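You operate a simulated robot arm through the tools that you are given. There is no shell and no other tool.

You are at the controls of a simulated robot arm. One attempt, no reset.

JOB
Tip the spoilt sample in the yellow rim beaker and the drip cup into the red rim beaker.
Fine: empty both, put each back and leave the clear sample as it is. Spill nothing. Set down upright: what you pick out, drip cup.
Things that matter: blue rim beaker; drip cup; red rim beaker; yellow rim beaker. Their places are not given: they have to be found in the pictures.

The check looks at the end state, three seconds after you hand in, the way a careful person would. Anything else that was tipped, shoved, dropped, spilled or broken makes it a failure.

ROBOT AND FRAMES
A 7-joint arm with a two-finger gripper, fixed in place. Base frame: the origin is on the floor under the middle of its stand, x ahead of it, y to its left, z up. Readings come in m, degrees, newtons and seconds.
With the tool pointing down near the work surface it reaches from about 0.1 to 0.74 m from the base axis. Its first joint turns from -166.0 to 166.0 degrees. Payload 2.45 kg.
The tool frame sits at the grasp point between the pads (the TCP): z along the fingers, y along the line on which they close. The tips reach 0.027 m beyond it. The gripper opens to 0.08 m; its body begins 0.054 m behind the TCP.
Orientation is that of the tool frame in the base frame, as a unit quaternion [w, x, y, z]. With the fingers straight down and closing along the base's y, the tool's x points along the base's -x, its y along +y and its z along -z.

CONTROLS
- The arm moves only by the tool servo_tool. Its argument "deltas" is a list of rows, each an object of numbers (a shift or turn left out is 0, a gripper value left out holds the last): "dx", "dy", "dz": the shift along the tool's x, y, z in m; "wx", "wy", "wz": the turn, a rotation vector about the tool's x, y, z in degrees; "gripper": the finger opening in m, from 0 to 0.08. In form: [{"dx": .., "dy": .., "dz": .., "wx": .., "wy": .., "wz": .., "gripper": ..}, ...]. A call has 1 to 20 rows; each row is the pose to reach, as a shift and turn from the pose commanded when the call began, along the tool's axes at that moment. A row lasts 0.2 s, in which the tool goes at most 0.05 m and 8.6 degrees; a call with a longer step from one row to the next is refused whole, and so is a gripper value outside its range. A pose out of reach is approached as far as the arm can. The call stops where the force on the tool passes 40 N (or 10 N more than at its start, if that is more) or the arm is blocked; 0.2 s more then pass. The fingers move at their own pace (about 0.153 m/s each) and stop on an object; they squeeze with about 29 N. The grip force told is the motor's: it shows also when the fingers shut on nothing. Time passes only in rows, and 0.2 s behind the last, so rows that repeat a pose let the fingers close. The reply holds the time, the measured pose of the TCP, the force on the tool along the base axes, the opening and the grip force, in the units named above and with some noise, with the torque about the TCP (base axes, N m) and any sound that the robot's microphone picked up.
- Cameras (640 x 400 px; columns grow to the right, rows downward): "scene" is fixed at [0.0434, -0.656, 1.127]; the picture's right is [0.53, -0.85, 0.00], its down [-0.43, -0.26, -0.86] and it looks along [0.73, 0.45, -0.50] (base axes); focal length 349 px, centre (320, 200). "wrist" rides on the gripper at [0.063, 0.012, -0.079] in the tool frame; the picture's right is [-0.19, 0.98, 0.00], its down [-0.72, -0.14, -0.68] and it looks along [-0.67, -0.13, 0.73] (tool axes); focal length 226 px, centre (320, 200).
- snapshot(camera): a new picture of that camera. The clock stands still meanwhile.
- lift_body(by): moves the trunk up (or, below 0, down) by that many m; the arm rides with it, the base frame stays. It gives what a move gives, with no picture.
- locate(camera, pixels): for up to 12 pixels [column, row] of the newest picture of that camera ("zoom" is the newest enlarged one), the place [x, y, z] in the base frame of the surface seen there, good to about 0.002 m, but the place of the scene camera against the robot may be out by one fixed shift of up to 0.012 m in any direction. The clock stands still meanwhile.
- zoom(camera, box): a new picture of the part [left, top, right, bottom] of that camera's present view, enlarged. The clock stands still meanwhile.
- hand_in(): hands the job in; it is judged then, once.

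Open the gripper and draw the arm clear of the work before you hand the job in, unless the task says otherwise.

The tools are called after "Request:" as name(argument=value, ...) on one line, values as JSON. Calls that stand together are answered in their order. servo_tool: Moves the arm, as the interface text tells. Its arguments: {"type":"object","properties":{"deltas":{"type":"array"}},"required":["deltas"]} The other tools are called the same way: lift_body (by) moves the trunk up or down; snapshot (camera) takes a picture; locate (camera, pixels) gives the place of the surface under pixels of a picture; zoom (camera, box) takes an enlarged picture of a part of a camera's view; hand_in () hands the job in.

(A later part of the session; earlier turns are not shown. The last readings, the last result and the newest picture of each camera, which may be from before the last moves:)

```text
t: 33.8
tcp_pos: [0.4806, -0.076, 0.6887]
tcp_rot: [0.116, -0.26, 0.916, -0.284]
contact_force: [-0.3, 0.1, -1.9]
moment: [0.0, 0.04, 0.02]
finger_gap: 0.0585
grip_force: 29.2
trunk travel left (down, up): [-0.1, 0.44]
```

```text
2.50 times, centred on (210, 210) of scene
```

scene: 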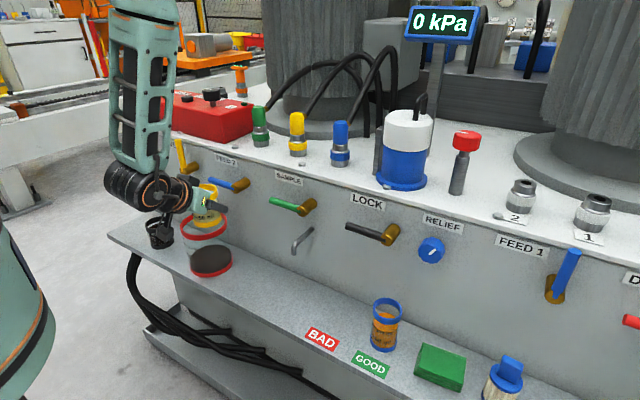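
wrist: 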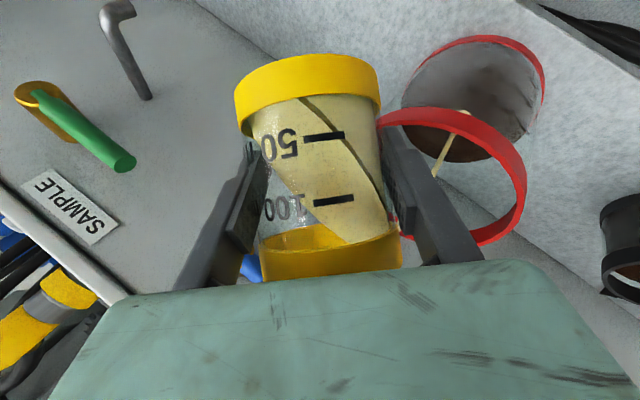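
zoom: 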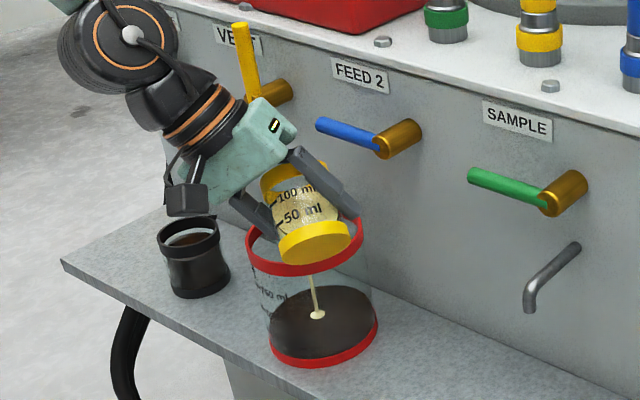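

A thin pale stream is falling into the middle of the red beaker (scene zoom (315,310)). I keep tilting slowly to 75° with the lip held in place.

Request:
servo_tool(deltas=[{"dx": -0.0001, "dy": -0.0003, "dz": -0.0006, "wx": 0.91, "wy": 1.41, "wz": -1.08}, {"dx": -0.0002, "dy": -0.0006, "dz": -0.0011, "wx": 1.82, "wy": 2.83, "wz": -2.17}, {"dx": -0.0005, "dy": -0.0012, "dz": -0.0021, "wx": 2.73, "wy": 4.24, "wz": -3.25}, {"dx": -0.001, "dy": -0.002, "dz": -0.0035, "wx": 3.64, "wy": 5.66, "wz": -4.33}, {"dx": -0.0014, "dy": -0.0027, "dz": -0.0049, "wx": 4.55, "wy": 7.07, "wz": -5.42}, {"dx": -0.0018, "dy": -0.0035, "dz": -0.0062, "wx": 5.45, "wy": 8.49, "wz": -6.5}, {"dx": -0.0023, "dy": -0.0043, "dz": -0.0076, "wx": 6.36, "wy": 9.9, "wz": -7.58}, {"dx": -0.0028, "dy": -0.005, "dz": -0.009, "wx": 7.27, "wy": 11.31, "wz": -8.67}, {"dx": -0.0035, "dy": -0.0056, "dz": -0.0103, "wx": 8.18, "wy": 12.73, "wz": -9.75}, {"dx": -0.0042, "dy": -0.0063, "dz": -0.0117, "wx": 9.09, "wy": 14.14, "wz": -10.83}])

Request:
snapshot(camera="wrist")

Request:
zoom(camera="scene", box=[130, 130, 290, 290])

```text
t: 36.0
tcp_pos: [0.4812, -0.0721, 0.7032]
tcp_rot: [-0.005, -0.297, 0.87, -0.394]
contact_force: [1.2, 0.1, -0.5]
moment: [-0.03, 0.02, 0.0]
finger_gap: 0.0581
grip_force: 29.2
trunk travel left (down, up): [-0.1, 0.44]
```

```text
taken
```

wrist: 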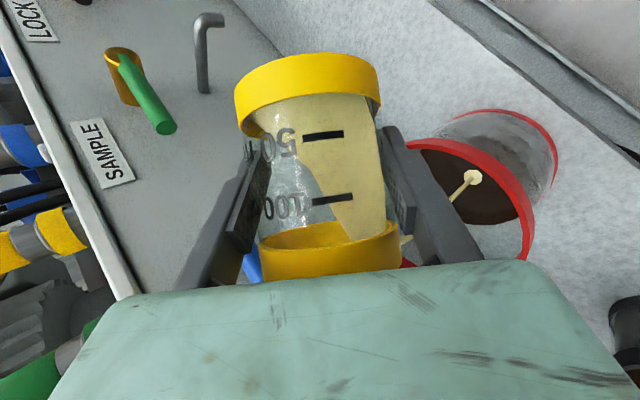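

```text
2.50 times, centred on (210, 210) of scene
```

zoom: 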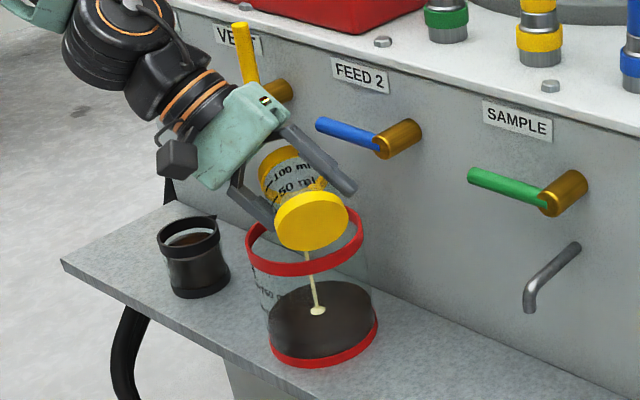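

The stream keeps landing centrally in the red beaker. I hold briefly, tilt slowly on to 90°, and hold to let it run out.

Request:
servo_tool(deltas=[{"dx": 0}, {"dx": 0}, {"dx": 0}, {"dx": 0}, {"dx": -0.0002, "dy": -0.0009, "dz": -0.0014, "wx": 0.91, "wy": 1.41, "wz": -1.08}, {"dx": -0.0004, "dy": -0.0018, "dz": -0.0027, "wx": 1.82, "wy": 2.83, "wz": -2.17}, {"dx": -0.0007, "dy": -0.0027, "dz": -0.0041, "wx": 2.73, "wy": 4.24, "wz": -3.25}, {"dx": -0.0012, "dy": -0.0035, "dz": -0.0055, "wx": 3.64, "wy": 5.66, "wz": -4.33}, {"dx": -0.0016, "dy": -0.0043, "dz": -0.0069, "wx": 4.55, "wy": 7.07, "wz": -5.42}, {"dx": -0.002, "dy": -0.005, "dz": -0.0082, "wx": 5.45, "wy": 8.49, "wz": -6.5}, {"dx": -0.0025, "dy": -0.0058, "dz": -0.0096, "wx": 6.36, "wy": 9.9, "wz": -7.58}, {"dx": -0.0027, "dy": -0.0062, "dz": -0.0103, "wx": 6.82, "wy": 10.61, "wz": -8.13}, {"dx": -0.0027, "dy": -0.0062, "dz": -0.0103, "wx": 6.82, "wy": 10.61, "wz": -8.13}, {"dx": -0.0027, "dy": -0.0062, "dz": -0.0103, "wx": 6.82, "wy": 10.61, "wz": -8.13}, {"dx": -0.0027, "dy": -0.0062, "dz": -0.0103, "wx": 6.82, "wy": 10.61, "wz": -8.13}, {"dx": -0.0027, "dy": -0.0062, "dz": -0.0103, "wx": 6.82, "wy": 10.61, "wz": -8.13}])

Request:
snapshot(camera="wrist")

Request:
zoom(camera="scene", box=[130, 130, 290, 290])

```text
t: 39.4
tcp_pos: [0.4861, -0.0679, 0.7136]
tcp_rot: [-0.094, -0.321, 0.817, -0.469]
contact_force: [0.1, 0.4, -1.1]
moment: [-0.01, 0.02, 0.01]
finger_gap: 0.0584
grip_force: 28.5
trunk travel left (down, up): [-0.1, 0.44]
```

```text
taken
```

wrist: 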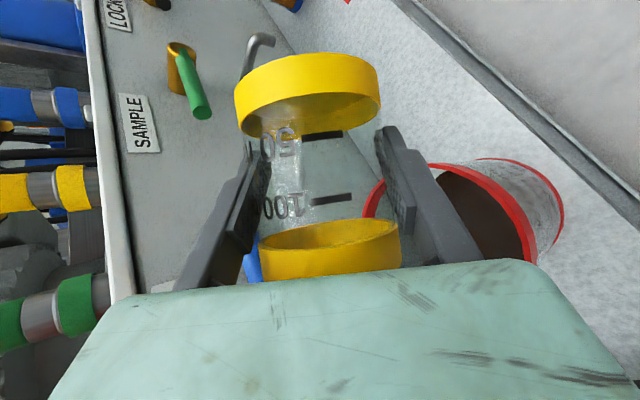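

```text
2.50 times, centred on (210, 210) of scene
```

zoom: 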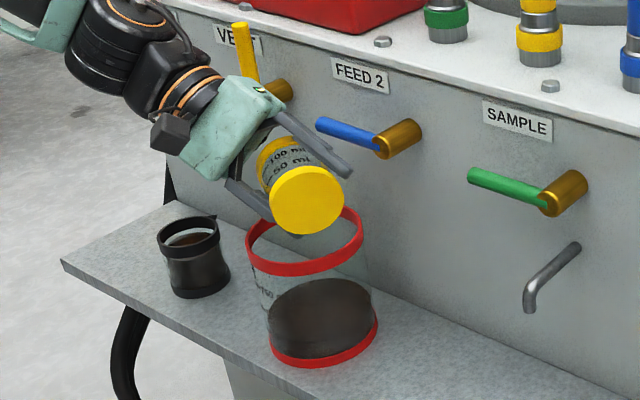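

The yellow beaker looks empty and no stream remains. I tip it a further 15° and hold about 2 s so the last drops go into the red beaker.

Request:
servo_tool(deltas=[{"dx": -0.0006, "dy": -0.0012, "dz": -0.0021, "wx": 1.36, "wy": 2.12, "wz": -1.63}, {"dx": -0.0011, "dy": -0.0024, "dz": -0.0042, "wx": 2.73, "wy": 4.24, "wz": -3.25}, {"dx": -0.0017, "dy": -0.0037, "dz": -0.0062, "wx": 4.09, "wy": 6.36, "wz": -4.88}, {"dx": -0.0022, "dy": -0.0049, "dz": -0.0083, "wx": 5.46, "wy": 8.48, "wz": -6.5}, {"dx": -0.0028, "dy": -0.0061, "dz": -0.0104, "wx": 6.82, "wy": 10.61, "wz": -8.13}, {"dx": -0.0028, "dy": -0.0061, "dz": -0.0104, "wx": 6.82, "wy": 10.61, "wz": -8.13}, {"dx": -0.0028, "dy": -0.0061, "dz": -0.0104, "wx": 6.82, "wy": 10.61, "wz": -8.13}, {"dx": -0.0028, "dy": -0.0061, "dz": -0.0104, "wx": 6.82, "wy": 10.61, "wz": -8.13}, {"dx": -0.0028, "dy": -0.0061, "dz": -0.0104, "wx": 6.82, "wy": 10.61, "wz": -8.13}, {"dx": -0.0028, "dy": -0.0061, "dz": -0.0104, "wx": 6.82, "wy": 10.61, "wz": -8.13}, {"dx": -0.0028, "dy": -0.0061, "dz": -0.0104, "wx": 6.82, "wy": 10.61, "wz": -8.13}, {"dx": -0.0028, "dy": -0.0061, "dz": -0.0104, "wx": 6.82, "wy": 10.61, "wz": -8.13}, {"dx": -0.0028, "dy": -0.0061, "dz": -0.0104, "wx": 6.82, "wy": 10.61, "wz": -8.13}, {"dx": -0.0028, "dy": -0.0061, "dz": -0.0104, "wx": 6.82, "wy": 10.61, "wz": -8.13}])

Request:
zoom(camera="wrist", box=[200, 30, 440, 280])

Request:
zoom(camera="scene", box=[130, 130, 290, 290])

```text
t: 42.4
tcp_pos: [0.491, -0.0607, 0.7218]
tcp_rot: [-0.183, -0.338, 0.751, -0.537]
contact_force: [0.6, -0.8, -0.4]
moment: [-0.04, -0.03, 0.02]
finger_gap: 0.0584
grip_force: 28.9
trunk travel left (down, up): [-0.1, 0.44]
```

```text
1.60 times, centred on (320, 155) of wrist
```

zoom: 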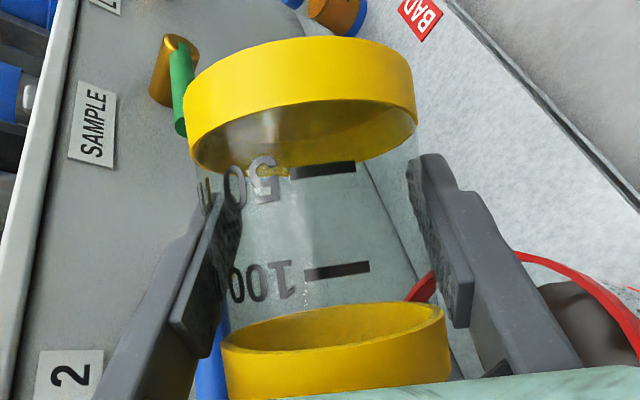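

```text
2.50 times, centred on (210, 210) of scene
```

zoom: 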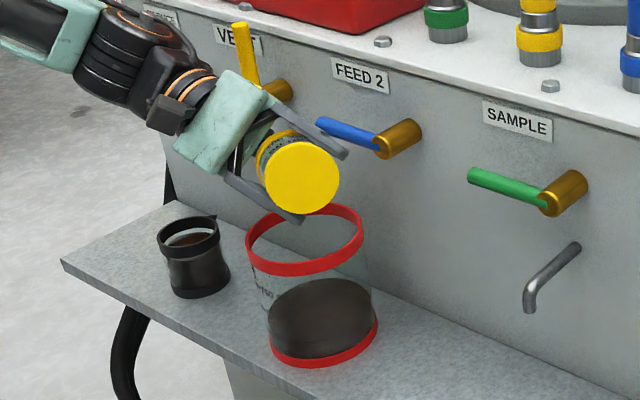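

The beaker is drained and no stream is visible. I want to check the reddish marks near (510,158) in the wrist view, so I take a full picture and zoom there.

Request:
snapshot(camera="wrist")

Request:
zoom(camera="wrist", box=[430, 80, 640, 260])

Request:
zoom(camera="scene", box=[180, 195, 260, 295])

```text
taken
```

wrist: 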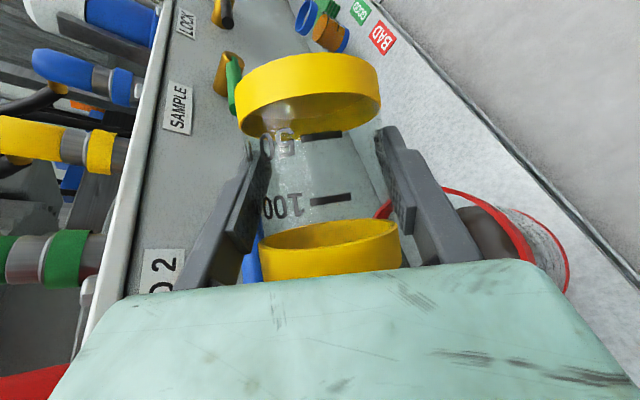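

```text
2.22 times, centred on (535, 170) of wrist
```

zoom: 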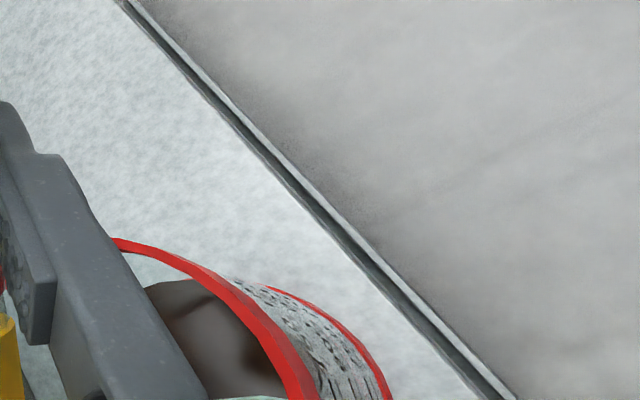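

```text
4.00 times, centred on (220, 245) of scene
```

zoom: 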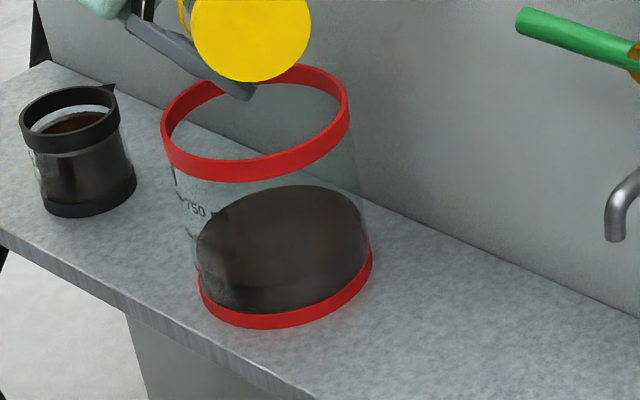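

Those marks are just the red beaker's base ring; the shelf is clean. I now bring the empty yellow beaker back upright while drawing up and back from the red one.

Request:
servo_tool(deltas=[{"dx": 0.0035, "dy": -0.0007, "dz": 0.001, "wx": -2.98, "wy": -4.64, "wz": 3.56}, {"dx": 0.0071, "dy": -0.0014, "dz": 0.002, "wx": -5.97, "wy": -9.28, "wz": 7.11}, {"dx": 0.0106, "dy": -0.002, "dz": 0.0029, "wx": -8.95, "wy": -13.92, "wz": 10.67}, {"dx": 0.0142, "dy": -0.0027, "dz": 0.0039, "wx": -11.93, "wy": -18.56, "wz": 14.22}, {"dx": 0.0177, "dy": -0.0034, "dz": 0.0049, "wx": -14.91, "wy": -23.2, "wz": 17.78}, {"dx": 0.0213, "dy": -0.0041, "dz": 0.0059, "wx": -17.9, "wy": -27.84, "wz": 21.33}, {"dx": 0.0248, "dy": -0.0048, "dz": 0.0068, "wx": -20.88, "wy": -32.48, "wz": 24.89}, {"dx": 0.0284, "dy": -0.0055, "dz": 0.0078, "wx": -23.86, "wy": -37.13, "wz": 28.44}, {"dx": 0.0319, "dy": -0.0061, "dz": 0.0088, "wx": -26.84, "wy": -41.77, "wz": 32.0}, {"dx": 0.0354, "dy": -0.0068, "dz": 0.0098, "wx": -29.83, "wy": -46.41, "wz": 35.55}, {"dx": 0.039, "dy": -0.0075, "dz": 0.0107, "wx": -32.81, "wy": -51.05, "wz": 39.11}, {"dx": 0.0425, "dy": -0.0082, "dz": 0.0117, "wx": -35.79, "wy": -55.69, "wz": 42.66}, {"dx": 0.0461, "dy": -0.0089, "dz": 0.0127, "wx": -38.77, "wy": -60.33, "wz": 46.22}, {"dx": 0.0496, "dy": -0.0095, "dz": 0.0137, "wx": -41.76, "wy": -64.97, "wz": 49.77}, {"dx": 0.0532, "dy": -0.0102, "dz": 0.0146, "wx": -44.74, "wy": -69.61, "wz": 53.33}, {"dx": 0.0567, "dy": -0.0109, "dz": 0.0156, "wx": -47.72, "wy": -74.25, "wz": 56.88}, {"dx": 0.0567, "dy": -0.0109, "dz": 0.0156, "wx": -47.72, "wy": -74.25, "wz": 56.88}])

Request:
snapshot(camera="wrist")

Request:
snapshot(camera="scene")

```text
t: 46.0
tcp_pos: [0.4598, -0.094, 0.7607]
tcp_rot: [0.42, -0.118, 0.898, 0.055]
contact_force: [0.1, -0.2, -0.4]
moment: [0.01, -0.04, -0.01]
finger_gap: 0.0585
grip_force: 29.5
trunk travel left (down, up): [-0.1, 0.44]
```

```text
taken
```

wrist: 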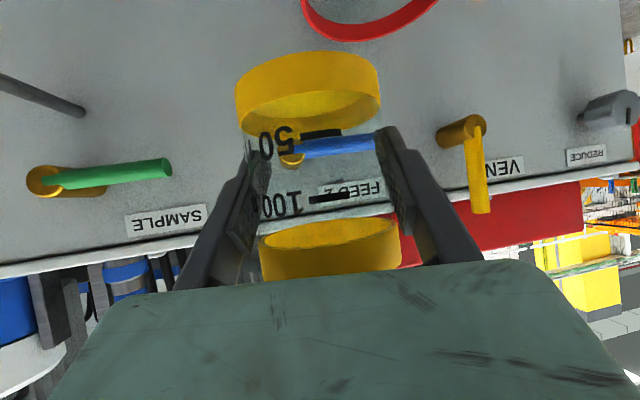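

```text
taken
```

scene: 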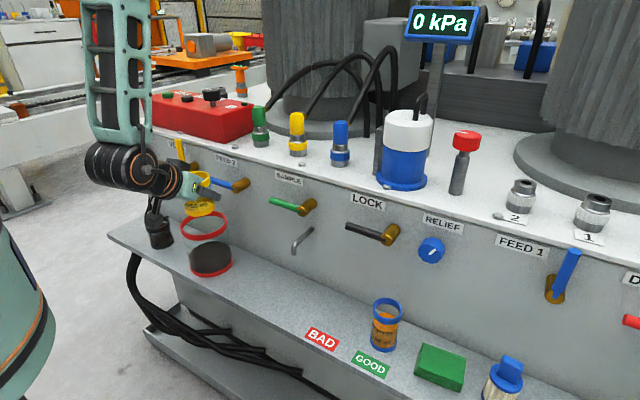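

The yellow beaker is upright and empty, orientation same as before the pour. I carry it back along -y to its staging point at (0.42,-0.40,0.72), turning the yaw back to -20°.

Request:
servo_tool(deltas=[{"dx": 0.0053, "dy": -0.0142, "dz": -0.0032, "wx": 1.34, "wz": 1.13}, {"dx": 0.0149, "dy": -0.0398, "dz": -0.009, "wx": 3.75, "wz": 3.15}, {"dx": 0.0255, "dy": -0.0682, "dz": -0.0155, "wx": 6.43, "wz": 5.4}, {"dx": 0.0361, "dy": -0.0966, "dz": -0.0219, "wx": 9.12, "wz": 7.65}, {"dx": 0.0467, "dy": -0.125, "dz": -0.0283, "wx": 11.8, "wz": 9.9}, {"dx": 0.0573, "dy": -0.1535, "dz": -0.0348, "wx": 14.48, "wz": 12.15}, {"dx": 0.068, "dy": -0.1819, "dz": -0.0412, "wx": 17.16, "wz": 14.4}, {"dx": 0.0786, "dy": -0.2103, "dz": -0.0477, "wx": 19.84, "wz": 16.65}, {"dx": 0.0892, "dy": -0.2387, "dz": -0.0541, "wx": 22.52, "wz": 18.9}, {"dx": 0.0988, "dy": -0.2643, "dz": -0.0599, "wx": 24.93, "wz": 20.93}, {"dx": 0.1041, "dy": -0.2785, "dz": -0.0631, "wx": 26.27, "wz": 22.05}, {"dx": 0.1062, "dy": -0.2842, "dz": -0.0644, "wx": 26.81, "wz": 22.5}, {"dx": 0.1062, "dy": -0.2842, "dz": -0.0644, "wx": 26.81, "wz": 22.5}])

Request:
snapshot(camera="wrist")

```text
t: 48.8
tcp_pos: [0.4186, -0.3996, 0.7188]
tcp_rot: [0.417, 0.158, 0.892, -0.073]
contact_force: [0.2, 0.9, -0.2]
moment: [-0.01, 0.01, 0.0]
finger_gap: 0.0584
grip_force: 29.1
trunk travel left (down, up): [-0.1, 0.44]
```

```text
taken
```

wrist: 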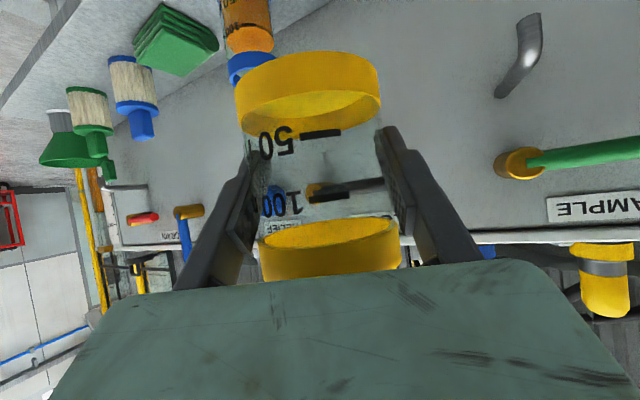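

The empty beaker is back in front of its spot. I lower to z≈0.60, then move forward over the original place at z≈0.584.

Request:
servo_tool(deltas=[{"dx": 0.0153, "dz": 0.0129}, {"dx": 0.0306, "dz": 0.0257}, {"dx": 0.046, "dz": 0.0386}, {"dx": 0.0613, "dz": 0.0515}, {"dx": 0.0766, "dz": 0.0643}, {"dx": 0.0919, "dz": 0.0772}, {"dx": 0.0816, "dy": 0.0072, "dz": 0.0945}, {"dx": 0.0712, "dy": 0.0143, "dz": 0.1118}, {"dx": 0.0608, "dy": 0.0215, "dz": 0.1292}, {"dx": 0.0505, "dy": 0.0286, "dz": 0.1465}, {"dx": 0.0441, "dy": 0.033, "dz": 0.1572}, {"dx": 0.0401, "dy": 0.0358, "dz": 0.1638}, {"dx": 0.0401, "dy": 0.0358, "dz": 0.1638}])

Request:
snapshot(camera="wrist")

Request:
zoom(camera="scene", box=[260, 240, 440, 370])

```text
t: 51.6
tcp_pos: [0.5261, -0.3985, 0.5834]
tcp_rot: [0.416, 0.158, 0.893, -0.074]
contact_force: [-0.2, 0.6, -0.2]
moment: [-0.02, -0.01, 0.01]
finger_gap: 0.0584
grip_force: 28.9
trunk travel left (down, up): [-0.1, 0.44]
```

```text
taken
```

wrist: 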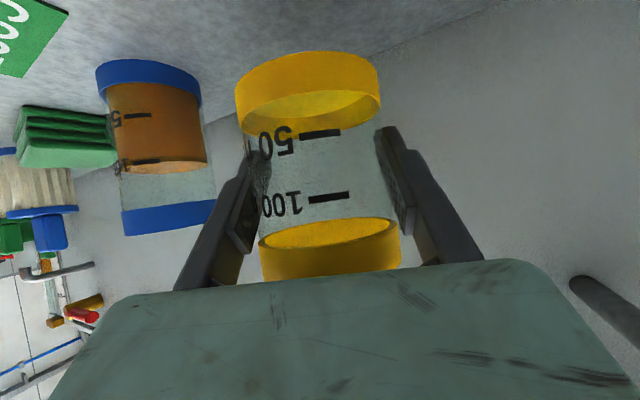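

```text
3.08 times, centred on (350, 305) of scene
```

zoom: 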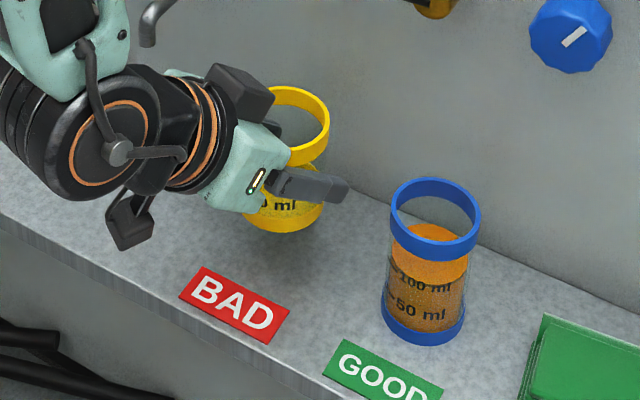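

The beaker hovers over its place. I locate its bottom ring edge to know how far it is from the shelf.

Request:
locate(camera="wrist", pixels=[[305, 57], [250, 72], [365, 66], [305, 75], [300, 240], [330, 10], [390, 250], [265, 255]])

```text
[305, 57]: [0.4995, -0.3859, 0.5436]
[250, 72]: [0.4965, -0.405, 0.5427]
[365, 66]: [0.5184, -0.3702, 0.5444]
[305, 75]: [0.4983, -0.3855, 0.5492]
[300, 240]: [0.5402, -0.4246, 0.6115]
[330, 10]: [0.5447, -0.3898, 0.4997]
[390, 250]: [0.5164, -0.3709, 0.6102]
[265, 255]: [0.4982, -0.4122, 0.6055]
```

The bottom edge is at z≈0.542, about 42 mm above the shelf. I descend 39 mm slowly, with a 1 mm y correction.

Request:
servo_tool(deltas=[{"dx": 0.0076, "dy": -0.0002, "dz": 0.0064}, {"dx": 0.0153, "dy": -0.0005, "dz": 0.0129}, {"dx": 0.023, "dy": -0.0007, "dz": 0.0193}, {"dx": 0.0268, "dy": -0.0009, "dz": 0.0225}, {"dx": 0.0297, "dy": -0.0009, "dz": 0.0253}, {"dx": 0.0297, "dy": -0.0009, "dz": 0.0253}, {"dx": 0.0297, "dy": -0.0009, "dz": 0.0253}])

Request:
snapshot(camera="wrist")

Request:
zoom(camera="scene", box=[290, 260, 410, 350])

```text
t: 53.2
tcp_pos: [0.5239, -0.3993, 0.5445]
tcp_rot: [0.416, 0.158, 0.892, -0.074]
contact_force: [-0.4, -0.3, -1.5]
moment: [0.03, 0.02, 0.0]
finger_gap: 0.0581
grip_force: 28.3
trunk travel left (down, up): [-0.1, 0.44]
```

```text
taken
```

wrist: 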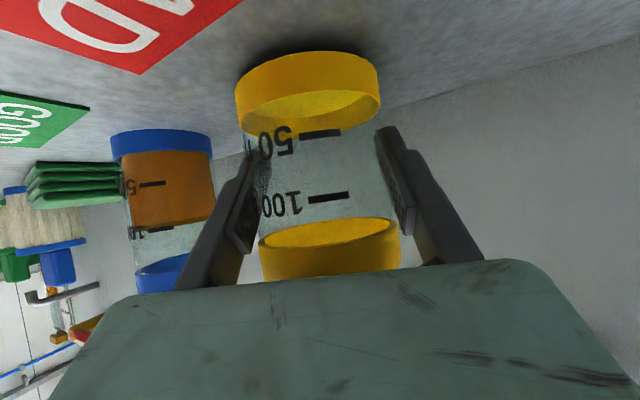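

```text
4.44 times, centred on (350, 305) of scene
```

zoom: 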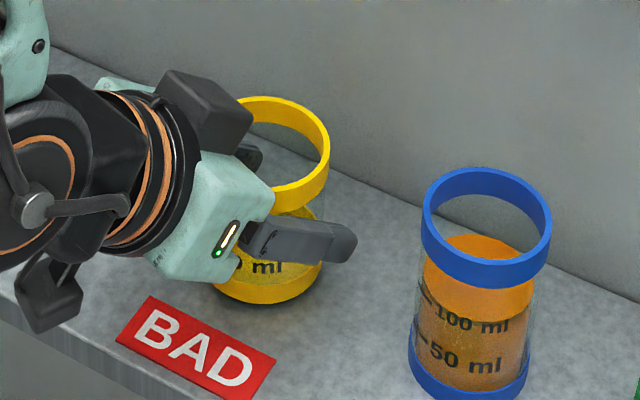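

Still clear of the shelf by a few mm. I go down 3 mm more and read the force.

Request:
servo_tool(deltas=[{"dx": 0.0008, "dz": 0.0006}, {"dx": 0.0015, "dz": 0.0013}, {"dx": 0.0023, "dz": 0.0019}, {"dx": 0.0023, "dz": 0.0019}])

Request:
servo_tool(deltas=[{"dx": 0.0004, "dz": 0.0003}, {"dx": 0.0008, "dz": 0.0006}, {"dx": 0.0008, "dz": 0.0006}])

```text
t: 54.2
tcp_pos: [0.5234, -0.4005, 0.5425]
tcp_rot: [0.417, 0.157, 0.892, -0.074]
contact_force: [0.0, 1.1, 0.3]
moment: [0.01, -0.03, -0.01]
finger_gap: 0.0582
grip_force: 29.2
trunk travel left (down, up): [-0.1, 0.44]
```

```text
t: 55.0
tcp_pos: [0.5245, -0.4, 0.5411]
tcp_rot: [0.416, 0.158, 0.892, -0.074]
contact_force: [-0.2, 0.0, -0.8]
moment: [0.01, 0.0, 0.01]
finger_gap: 0.0581
grip_force: 28.9
trunk travel left (down, up): [-0.1, 0.44]
```

No contact yet (force within noise). I continue in 1 mm steps.

Request:
servo_tool(deltas=[{"dx": 0.0004, "dz": 0.0003}, {"dx": 0.0008, "dz": 0.0006}, {"dx": 0.0008, "dz": 0.0006}])

Request:
servo_tool(deltas=[{"dx": 0.0004, "dz": 0.0003}, {"dx": 0.0008, "dz": 0.0006}, {"dx": 0.0008, "dz": 0.0006}])

Request:
snapshot(camera="wrist")

Request:
locate(camera="wrist", pixels=[[305, 54], [305, 57], [305, 60], [250, 72], [365, 64], [305, 75]])

```text
t: 55.8
tcp_pos: [0.5244, -0.4, 0.54]
tcp_rot: [0.416, 0.158, 0.892, -0.074]
contact_force: [-1.0, 0.1, 0.2]
moment: [-0.02, 0.04, -0.01]
finger_gap: 0.0583
grip_force: 28.9
trunk travel left (down, up): [-0.1, 0.44]
```

```text
t: 56.6
tcp_pos: [0.5239, -0.399, 0.5407]
tcp_rot: [0.418, 0.157, 0.892, -0.073]
contact_force: [-0.2, -0.9, 13.8]
moment: [-0.11, 0.15, 0.01]
finger_gap: 0.0581
grip_force: 29.5
trunk travel left (down, up): [-0.1, 0.44]
```

```text
taken
```

wrist: 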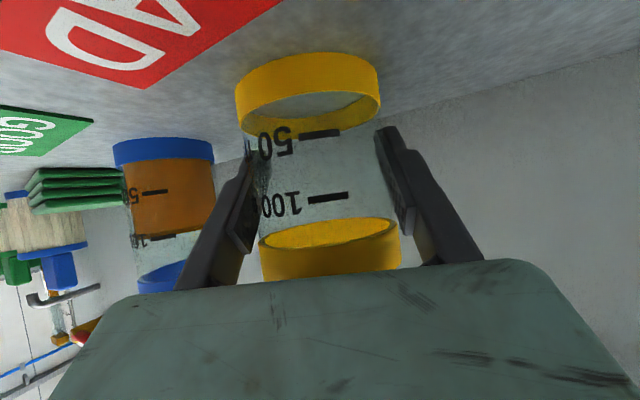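

```text
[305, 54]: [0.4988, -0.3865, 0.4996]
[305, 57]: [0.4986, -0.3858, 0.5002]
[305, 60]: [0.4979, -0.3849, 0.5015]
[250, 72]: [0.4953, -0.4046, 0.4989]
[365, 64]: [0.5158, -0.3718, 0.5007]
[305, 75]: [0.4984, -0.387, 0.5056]
```

Contact: 13.8 N up, and the base ring is at z≈0.4996 on the shelf. I ease up slightly to unload it, then read the force.

Request:
servo_tool(deltas=[{"dx": -0.0003, "dz": -0.0003}, {"dx": -0.0006, "dz": -0.0005}, {"dx": -0.0006, "dz": -0.0005}])

```text
t: 57.4
tcp_pos: [0.5252, -0.3996, 0.5401]
tcp_rot: [0.417, 0.157, 0.892, -0.074]
contact_force: [2.7, -3.1, 11.1]
moment: [-0.21, -0.07, 0.0]
finger_gap: 0.0582
grip_force: 29.3
trunk travel left (down, up): [-0.1, 0.44]
```

Still 11 N of load; I ease up another 0.8 mm.

Request:
servo_tool(deltas=[{"dx": -0.0003, "dz": -0.0003}, {"dx": -0.0006, "dz": -0.0005}, {"dx": -0.0006, "dz": -0.0005}])

```text
t: 58.2
tcp_pos: [0.524, -0.3993, 0.5403]
tcp_rot: [0.416, 0.157, 0.893, -0.073]
contact_force: [1.0, 0.4, 9.2]
moment: [-0.07, -0.06, 0.01]
finger_gap: 0.0581
grip_force: 29.2
trunk travel left (down, up): [-0.1, 0.44]
```

The load falls slowly (9.2 N). I ease up another 1 mm and hold a little.

Request:
servo_tool(deltas=[{"dx": -0.0004, "dz": -0.0003}, {"dx": -0.0008, "dz": -0.0006}, {"dx": -0.0008, "dz": -0.0006}, {"dx": -0.0008, "dz": -0.0006}])

```text
t: 59.2
tcp_pos: [0.5224, -0.4004, 0.5407]
tcp_rot: [0.416, 0.158, 0.893, -0.074]
contact_force: [0.7, -0.3, -0.9]
moment: [-0.03, 0.02, 0.05]
finger_gap: 0.0579
grip_force: 29.0
trunk travel left (down, up): [-0.1, 0.44]
```

The load is gone with the beaker at the shelf surface. I open the gripper gradually.

Request:
servo_tool(deltas=[{"dx": 0.0004, "dz": 0.0003}, {"dx": 0.0004, "dz": 0.0003, "gripper": 0.059}, {"dx": 0.0004, "dz": 0.0003, "gripper": 0.061}, {"dx": 0.0004, "dz": 0.0003, "gripper": 0.064}, {"dx": 0.0004, "dz": 0.0003, "gripper": 0.07}, {"dx": 0.0004, "dz": 0.0003, "gripper": 0.08}, {"dx": 0.0004, "dz": 0.0003, "gripper": 0.08}])

Request:
snapshot(camera="wrist")

Request:
locate(camera="wrist", pixels=[[305, 54], [305, 60], [250, 72], [365, 64], [300, 242], [390, 235], [270, 260], [330, 270], [300, 120]])

```text
t: 60.8
tcp_pos: [0.5238, -0.3988, 0.5398]
tcp_rot: [0.417, 0.157, 0.892, -0.074]
contact_force: [-0.4, 0.1, 0.4]
moment: [-0.02, -0.01, 0.0]
finger_gap: 0.0802
grip_force: 0.0
trunk travel left (down, up): [-0.1, 0.44]
```

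```text
taken
```

wrist: 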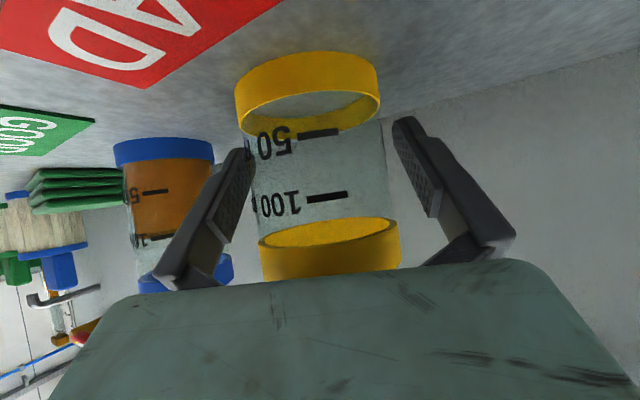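

```text
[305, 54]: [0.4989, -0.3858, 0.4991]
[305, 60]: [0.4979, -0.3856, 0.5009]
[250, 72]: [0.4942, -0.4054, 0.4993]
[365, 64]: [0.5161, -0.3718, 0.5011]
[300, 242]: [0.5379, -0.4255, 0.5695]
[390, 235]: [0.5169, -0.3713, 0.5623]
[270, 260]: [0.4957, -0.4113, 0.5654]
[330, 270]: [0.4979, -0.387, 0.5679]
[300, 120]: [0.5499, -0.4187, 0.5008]
```

The beaker stands on the shelf (base ring z≈0.499, centre within ~1–2 mm of before). I back the open gripper straight out along the tool axis.

Request:
servo_tool(deltas=[{"dz": -0.01}, {"dz": -0.02}, {"dz": -0.035}, {"dz": -0.05}, {"dz": -0.065}, {"dz": -0.08}, {"dz": -0.1}, {"dz": -0.12}, {"dz": -0.14}, {"dz": -0.14}])

Request:
snapshot(camera="wrist")

Request:
zoom(camera="scene", box=[280, 260, 440, 360])

```text
t: 63.0
tcp_pos: [0.4217, -0.364, 0.6317]
tcp_rot: [0.417, 0.157, 0.892, -0.073]
contact_force: [0.1, 0.6, -0.6]
moment: [-0.02, 0.01, 0.0]
finger_gap: 0.08
grip_force: 0.1
trunk travel left (down, up): [-0.1, 0.44]
```

```text
taken
```

wrist: 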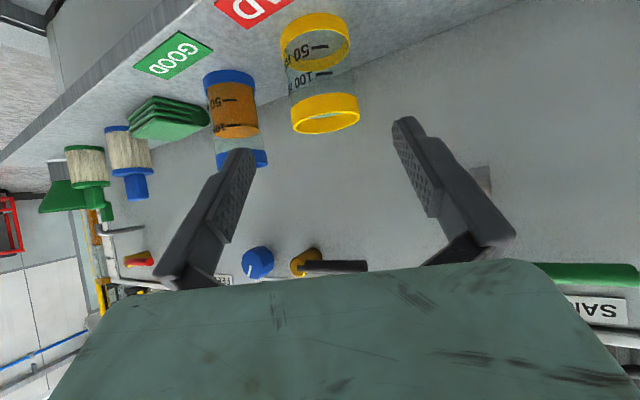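

```text
4.00 times, centred on (360, 310) of scene
```

zoom: 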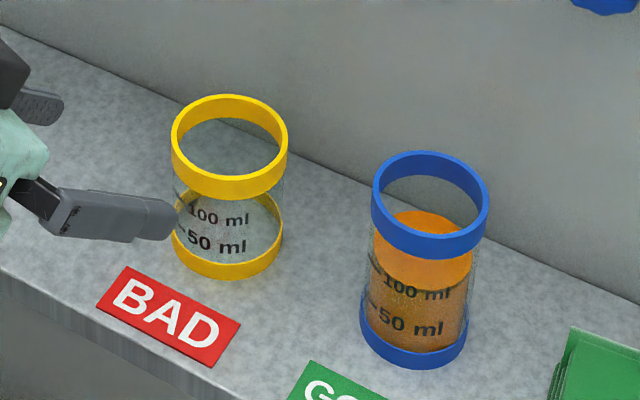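

Yellow is empty, upright and in its old place; blue is untouched. Next I raise the gripper, swing over in front of the shelf to the cup side and turn the yaw to -45°, so the cup's spout will lie 45° to the left of the tool.

Request:
servo_tool(deltas=[{"dx": -0.017, "dy": -0.0015, "dz": -0.0196}, {"dx": -0.0341, "dy": -0.003, "dz": -0.0392}, {"dx": -0.0511, "dy": -0.0044, "dz": -0.0589}, {"dx": -0.0682, "dy": -0.0059, "dz": -0.0785}, {"dx": -0.0852, "dy": -0.0074, "dz": -0.0981}, {"dx": -0.0759, "dy": 0.0323, "dz": -0.1092, "wx": 1.37, "wz": 1.15}, {"dx": -0.0666, "dy": 0.0721, "dz": -0.1203, "wx": 2.74, "wz": 2.3}, {"dx": -0.0573, "dy": 0.1118, "dz": -0.1313, "wx": 4.1, "wz": 3.45}, {"dx": -0.048, "dy": 0.1516, "dz": -0.1424, "wx": 5.47, "wz": 4.6}, {"dx": -0.0387, "dy": 0.1913, "dz": -0.1535, "wx": 6.84, "wz": 5.75}, {"dx": -0.0294, "dy": 0.2311, "dz": -0.1646, "wx": 8.21, "wz": 6.9}, {"dx": -0.0201, "dy": 0.2708, "dz": -0.1756, "wx": 9.58, "wz": 8.05}, {"dx": -0.0108, "dy": 0.3106, "dz": -0.1867, "wx": 10.94, "wz": 9.2}, {"dx": -0.0015, "dy": 0.3503, "dz": -0.1978, "wx": 12.31, "wz": 10.35}, {"dx": 0.0078, "dy": 0.3901, "dz": -0.2089, "wx": 13.68, "wz": 11.5}, {"dx": 0.0171, "dy": 0.4298, "dz": -0.22, "wx": 15.05, "wz": 12.65}, {"dx": 0.0264, "dy": 0.4696, "dz": -0.231, "wx": 16.41, "wz": 13.8}, {"dx": 0.0357, "dy": 0.5093, "dz": -0.2421, "wx": 17.78, "wz": 14.95}, {"dx": 0.045, "dy": 0.5491, "dz": -0.2532, "wx": 19.15, "wz": 16.08}, {"dx": 0.045, "dy": 0.5491, "dz": -0.2532, "wx": 19.15, "wz": 16.08}])

Request:
snapshot(camera="wrist")

Request:
snapshot(camera="scene")

```text
t: 67.2
tcp_pos: [0.4031, 0.2299, 0.7556]
tcp_rot: [0.39, 0.347, 0.837, -0.162]
contact_force: [0.4, 0.6, 0.1]
moment: [-0.02, 0.02, 0.01]
finger_gap: 0.0801
grip_force: 0.0
out of reach, approached as far as the arm can: row 11
trunk travel left (down, up): [-0.1, 0.44]
```

```text
taken
```

wrist: 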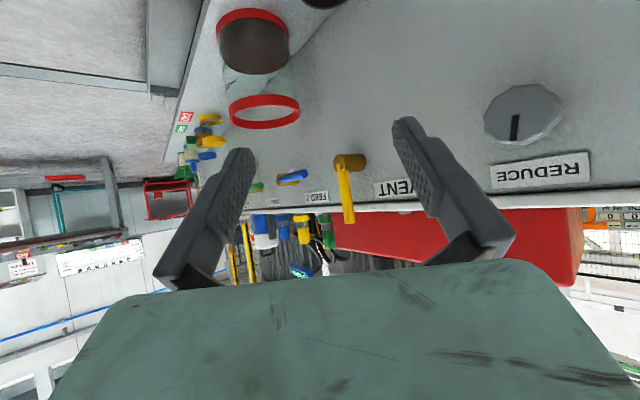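

```text
taken
```

scene: 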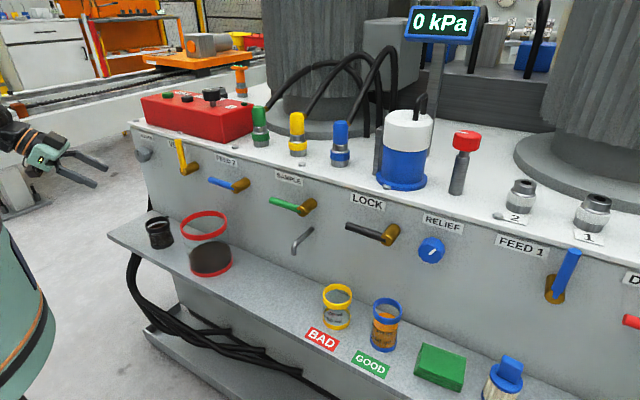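

The arm reached (0.403,0.230,0.756) with the yaw -45° orientation. I descend to the pre-grasp pose at (0.435,0.228,0.611) and check the cup again.

Request:
servo_tool(deltas=[{"dx": 0.0159, "dy": 0.0035, "dz": 0.0186}, {"dx": 0.0318, "dy": 0.0071, "dz": 0.0371}, {"dx": 0.0477, "dy": 0.0106, "dz": 0.0557}, {"dx": 0.0635, "dy": 0.0141, "dz": 0.0743}, {"dx": 0.0794, "dy": 0.0177, "dz": 0.0928}, {"dx": 0.0953, "dy": 0.0212, "dz": 0.1114}, {"dx": 0.0953, "dy": 0.0212, "dz": 0.1114}])

Request:
snapshot(camera="wrist")

Request:
zoom(camera="scene", box=[60, 180, 260, 300])

```text
t: 68.8
tcp_pos: [0.4306, 0.228, 0.6162]
tcp_rot: [0.391, 0.346, 0.837, -0.161]
contact_force: [-0.5, 0.8, -0.9]
moment: [0.0, -0.05, -0.02]
finger_gap: 0.0802
grip_force: 0.0
trunk travel left (down, up): [-0.1, 0.44]
```

```text
taken
```

wrist: 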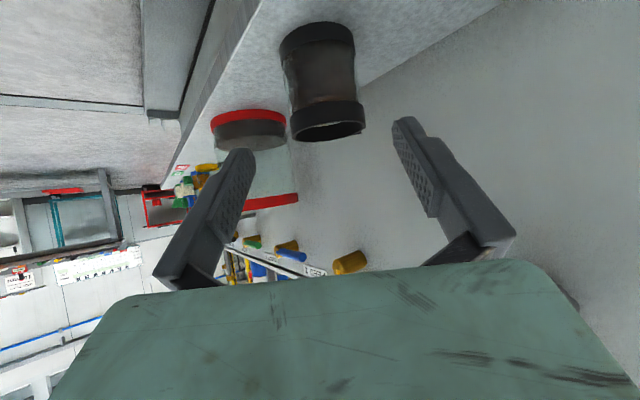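

```text
3.20 times, centred on (160, 240) of scene
```

zoom: 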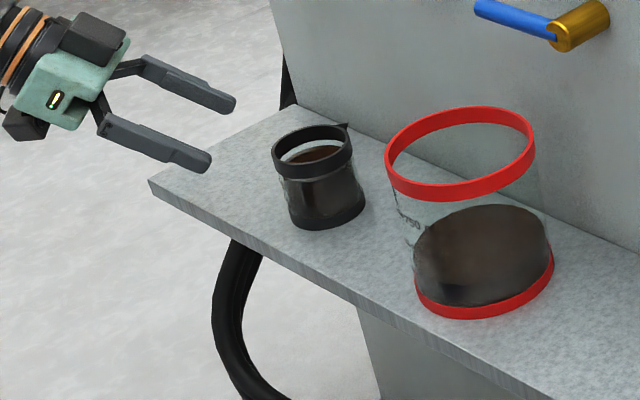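

The cup is seen at (325,80) between the finger lines. I zoom and locate points on its glass and rims to confirm the centre.

Request:
zoom(camera="wrist", box=[260, 0, 400, 150])

Request:
locate(camera="wrist", pixels=[[292, 122], [362, 117], [325, 115], [325, 75], [295, 75], [350, 75], [320, 35], [285, 42], [353, 35], [325, 128], [290, 90], [355, 90]])

```text
2.67 times, centred on (330, 75) of wrist
```

zoom: 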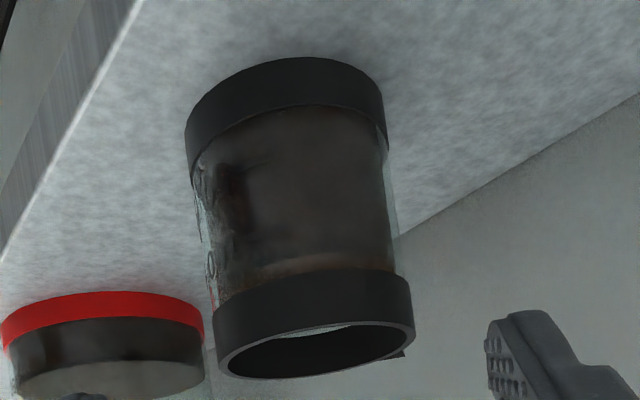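

```text
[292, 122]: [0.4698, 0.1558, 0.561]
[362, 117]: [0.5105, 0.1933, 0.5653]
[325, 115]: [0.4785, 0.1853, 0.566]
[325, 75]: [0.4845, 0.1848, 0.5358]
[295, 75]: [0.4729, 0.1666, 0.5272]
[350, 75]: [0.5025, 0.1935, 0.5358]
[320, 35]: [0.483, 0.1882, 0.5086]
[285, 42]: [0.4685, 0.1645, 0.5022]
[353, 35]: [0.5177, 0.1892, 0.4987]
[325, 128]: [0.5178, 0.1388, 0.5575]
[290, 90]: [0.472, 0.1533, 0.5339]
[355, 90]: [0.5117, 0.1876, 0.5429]
```

The cup centre confirms at (0.500,0.1635). I hold still twice to average the measured TCP before the approach.

Request:
servo_tool(deltas=[{"dx": 0}, {"dx": 0}])

Request:
servo_tool(deltas=[{"dx": 0}])

Request:
servo_tool(deltas=[{"dx": 0}])

```text
t: 69.4
tcp_pos: [0.4325, 0.2282, 0.6155]
tcp_rot: [0.391, 0.346, 0.837, -0.162]
contact_force: [-0.9, -0.4, -0.4]
moment: [0.02, 0.04, 0.02]
finger_gap: 0.0799
grip_force: 0.0
trunk travel left (down, up): [-0.1, 0.44]
```

```text
t: 69.8
tcp_pos: [0.4338, 0.2277, 0.6162]
tcp_rot: [0.39, 0.348, 0.837, -0.163]
contact_force: [0.0, -0.3, -0.5]
moment: [0.0, 0.0, 0.04]
finger_gap: 0.08
grip_force: 0.0
trunk travel left (down, up): [-0.1, 0.44]
```

```text
t: 70.2
tcp_pos: [0.4335, 0.2283, 0.6155]
tcp_rot: [0.39, 0.347, 0.837, -0.161]
contact_force: [0.2, 0.0, 0.1]
moment: [-0.01, 0.01, 0.01]
finger_gap: 0.0801
grip_force: 0.1
trunk travel left (down, up): [-0.1, 0.44]
```

Averaged TCP is (0.4333,0.2281,0.6157). I advance to the cup centre at z=0.534 with the small lateral corrections applied first.

Request:
servo_tool(deltas=[{"dx": 0.0029, "dy": 0.0015, "dz": 0.008, "gripper": 0.08}, {"dx": 0.0029, "dy": 0.0015, "dz": 0.023}, {"dx": 0.0029, "dy": 0.0015, "dz": 0.038}, {"dx": 0.0029, "dy": 0.0015, "dz": 0.053}, {"dx": 0.0029, "dy": 0.0015, "dz": 0.068}, {"dx": 0.0029, "dy": 0.0015, "dz": 0.083}, {"dx": 0.0029, "dy": 0.0015, "dz": 0.095}, {"dx": 0.0029, "dy": 0.0015, "dz": 0.105}, {"dx": 0.0029, "dy": 0.0015, "dz": 0.115}, {"dx": 0.0029, "dy": 0.0015, "dz": 0.1236}, {"dx": 0.0029, "dy": 0.0015, "dz": 0.1236}])

Request:
snapshot(camera="wrist")

Request:
zoom(camera="scene", box=[60, 180, 260, 300])

```text
t: 72.6
tcp_pos: [0.5007, 0.1625, 0.5347]
tcp_rot: [0.391, 0.347, 0.837, -0.161]
contact_force: [0.2, 0.5, -0.5]
moment: [-0.04, 0.02, -0.04]
finger_gap: 0.08
grip_force: 0.0
trunk travel left (down, up): [-0.1, 0.44]
```

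```text
taken
```

wrist: 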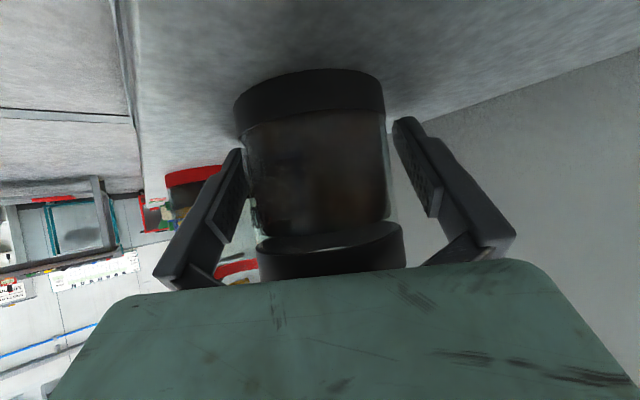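

```text
3.20 times, centred on (160, 240) of scene
```

zoom: 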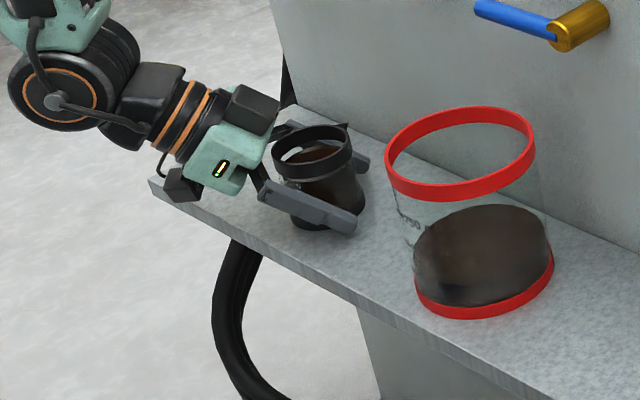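

The fingers straddle the cup without contact (force ≈0). I close the gripper gradually.

Request:
servo_tool(deltas=[{"gripper": 0.07}, {"gripper": 0.064}, {"gripper": 0.06}, {"gripper": 0.057}, {"gripper": 0.054}, {"gripper": 0.045}, {"gripper": 0.03}, {"gripper": 0.03}, {"gripper": 0.03}])

Request:
snapshot(camera="wrist")

```text
t: 74.6
tcp_pos: [0.5016, 0.1619, 0.5338]
tcp_rot: [0.39, 0.348, 0.837, -0.162]
contact_force: [0.0, -0.9, -0.4]
moment: [-0.02, -0.01, 0.0]
finger_gap: 0.0604
grip_force: 29.0
trunk travel left (down, up): [-0.1, 0.44]
```

```text
taken
```

wrist: 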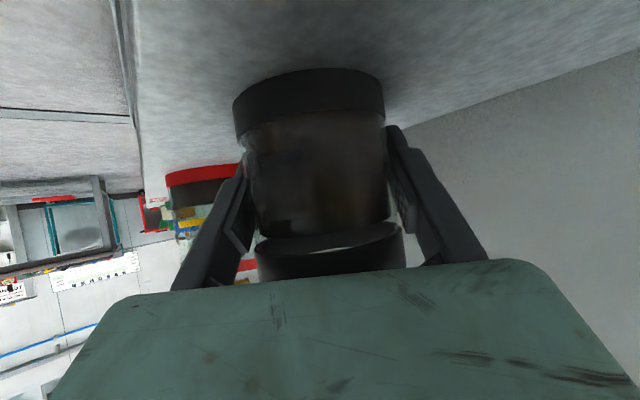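

The cup is gripped (gap 0.060, 29 N). I lift it straight up 4 cm slowly and check it.

Request:
servo_tool(deltas=[{"dx": -0.0038, "dz": -0.0032}, {"dx": -0.0077, "dz": -0.0064}, {"dx": -0.0153, "dz": -0.0129}, {"dx": -0.023, "dz": -0.0193}, {"dx": -0.0306, "dz": -0.0257}, {"dx": -0.0306, "dz": -0.0257}])

Request:
snapshot(camera="wrist")

Request:
zoom(camera="scene", box=[60, 180, 260, 300])

```text
t: 76.0
tcp_pos: [0.5004, 0.1619, 0.5732]
tcp_rot: [0.39, 0.348, 0.837, -0.162]
contact_force: [-0.4, -0.2, -1.3]
moment: [-0.01, 0.01, 0.02]
finger_gap: 0.0603
grip_force: 28.9
trunk travel left (down, up): [-0.1, 0.44]
```

```text
taken
```

wrist: 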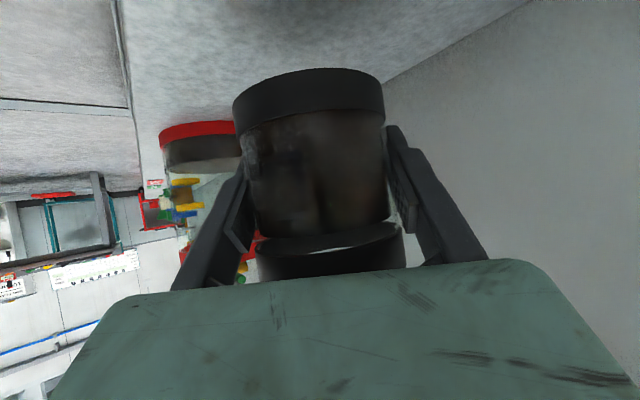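

```text
3.20 times, centred on (160, 240) of scene
```

zoom: 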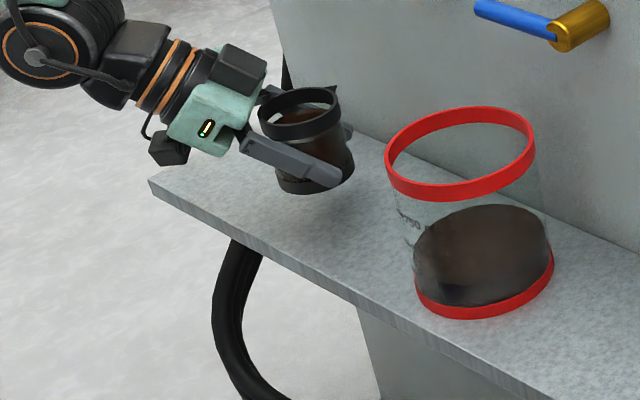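

The cup is up and level, spout still facing the panel. I draw it back to x≈0.455 and raise it to z≈0.74.

Request:
servo_tool(deltas=[{"dx": 0.0, "dy": -0.008, "dz": -0.0104}, {"dx": 0.0001, "dy": -0.0199, "dz": -0.0259}, {"dx": 0.0002, "dy": -0.0318, "dz": -0.0414}, {"dx": -0.0119, "dy": -0.0318, "dz": -0.0515}, {"dx": -0.0272, "dy": -0.0318, "dz": -0.0644}, {"dx": -0.0425, "dy": -0.0318, "dz": -0.0772}, {"dx": -0.0578, "dy": -0.0318, "dz": -0.09}, {"dx": -0.0731, "dy": -0.0318, "dz": -0.1029}, {"dx": -0.0884, "dy": -0.0318, "dz": -0.1157}, {"dx": -0.1005, "dy": -0.0318, "dz": -0.1259}, {"dx": -0.1071, "dy": -0.0318, "dz": -0.1314}, {"dx": -0.1071, "dy": -0.0318, "dz": -0.1314}])

Request:
snapshot(camera="scene")

```text
t: 78.6
tcp_pos: [0.4549, 0.1627, 0.7388]
tcp_rot: [0.39, 0.347, 0.838, -0.161]
contact_force: [-0.4, 0.1, -0.7]
moment: [0.0, 0.04, 0.03]
finger_gap: 0.0601
grip_force: 28.9
trunk travel left (down, up): [-0.1, 0.44]
```

```text
taken
```

scene: 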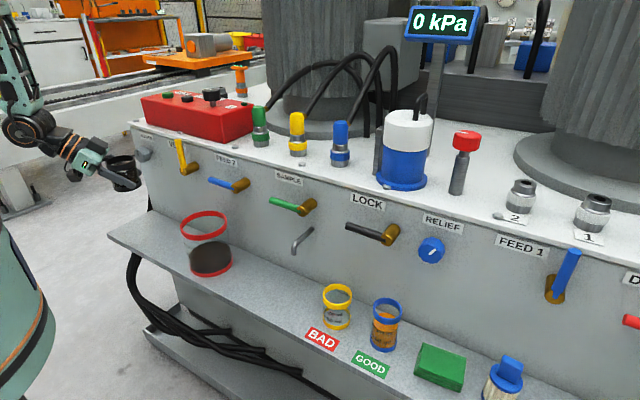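

The cup is level at (0.455,0.163,0.739). I carry it toward the red beaker in two halves, first to (0.485,0.03) with 30° of yaw.

Request:
servo_tool(deltas=[{"dx": -0.0037, "dy": -0.0036, "dz": 0.0044, "wx": -1.15, "wz": -0.96}, {"dx": -0.011, "dy": -0.0108, "dz": 0.0132, "wx": -3.45, "wz": -2.89}, {"dx": -0.0199, "dy": -0.0195, "dz": 0.0237, "wx": -6.2, "wz": -5.21}, {"dx": -0.0287, "dy": -0.0281, "dz": 0.0342, "wx": -8.96, "wz": -7.52}, {"dx": -0.0375, "dy": -0.0368, "dz": 0.0448, "wx": -11.72, "wz": -9.83}, {"dx": -0.0464, "dy": -0.0454, "dz": 0.0553, "wx": -14.48, "wz": -12.15}, {"dx": -0.0552, "dy": -0.0541, "dz": 0.0659, "wx": -17.24, "wz": -14.46}, {"dx": -0.064, "dy": -0.0627, "dz": 0.0764, "wx": -19.99, "wz": -16.77}, {"dx": -0.0706, "dy": -0.0692, "dz": 0.0843, "wx": -22.06, "wz": -18.51}, {"dx": -0.0736, "dy": -0.0721, "dz": 0.0878, "wx": -22.98, "wz": -19.28}, {"dx": -0.0736, "dy": -0.0721, "dz": 0.0878, "wx": -22.98, "wz": -19.28}])

Request:
snapshot(camera="wrist")

```text
t: 81.0
tcp_pos: [0.4871, 0.0309, 0.7405]
tcp_rot: [0.419, 0.119, 0.898, -0.055]
contact_force: [0.4, 0.0, -1.1]
moment: [0.01, 0.0, 0.01]
finger_gap: 0.0604
grip_force: 28.9
trunk travel left (down, up): [-0.1, 0.44]
```

```text
taken
```

wrist: 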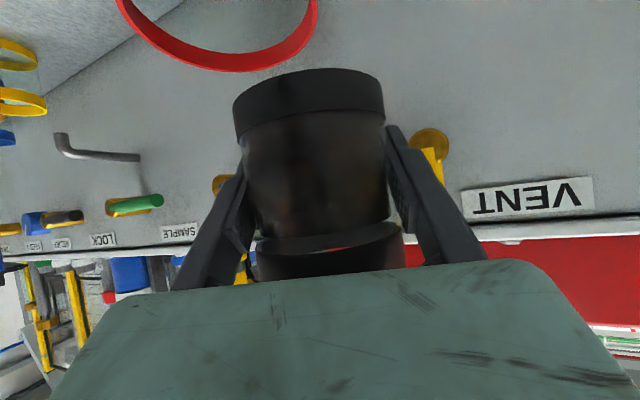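

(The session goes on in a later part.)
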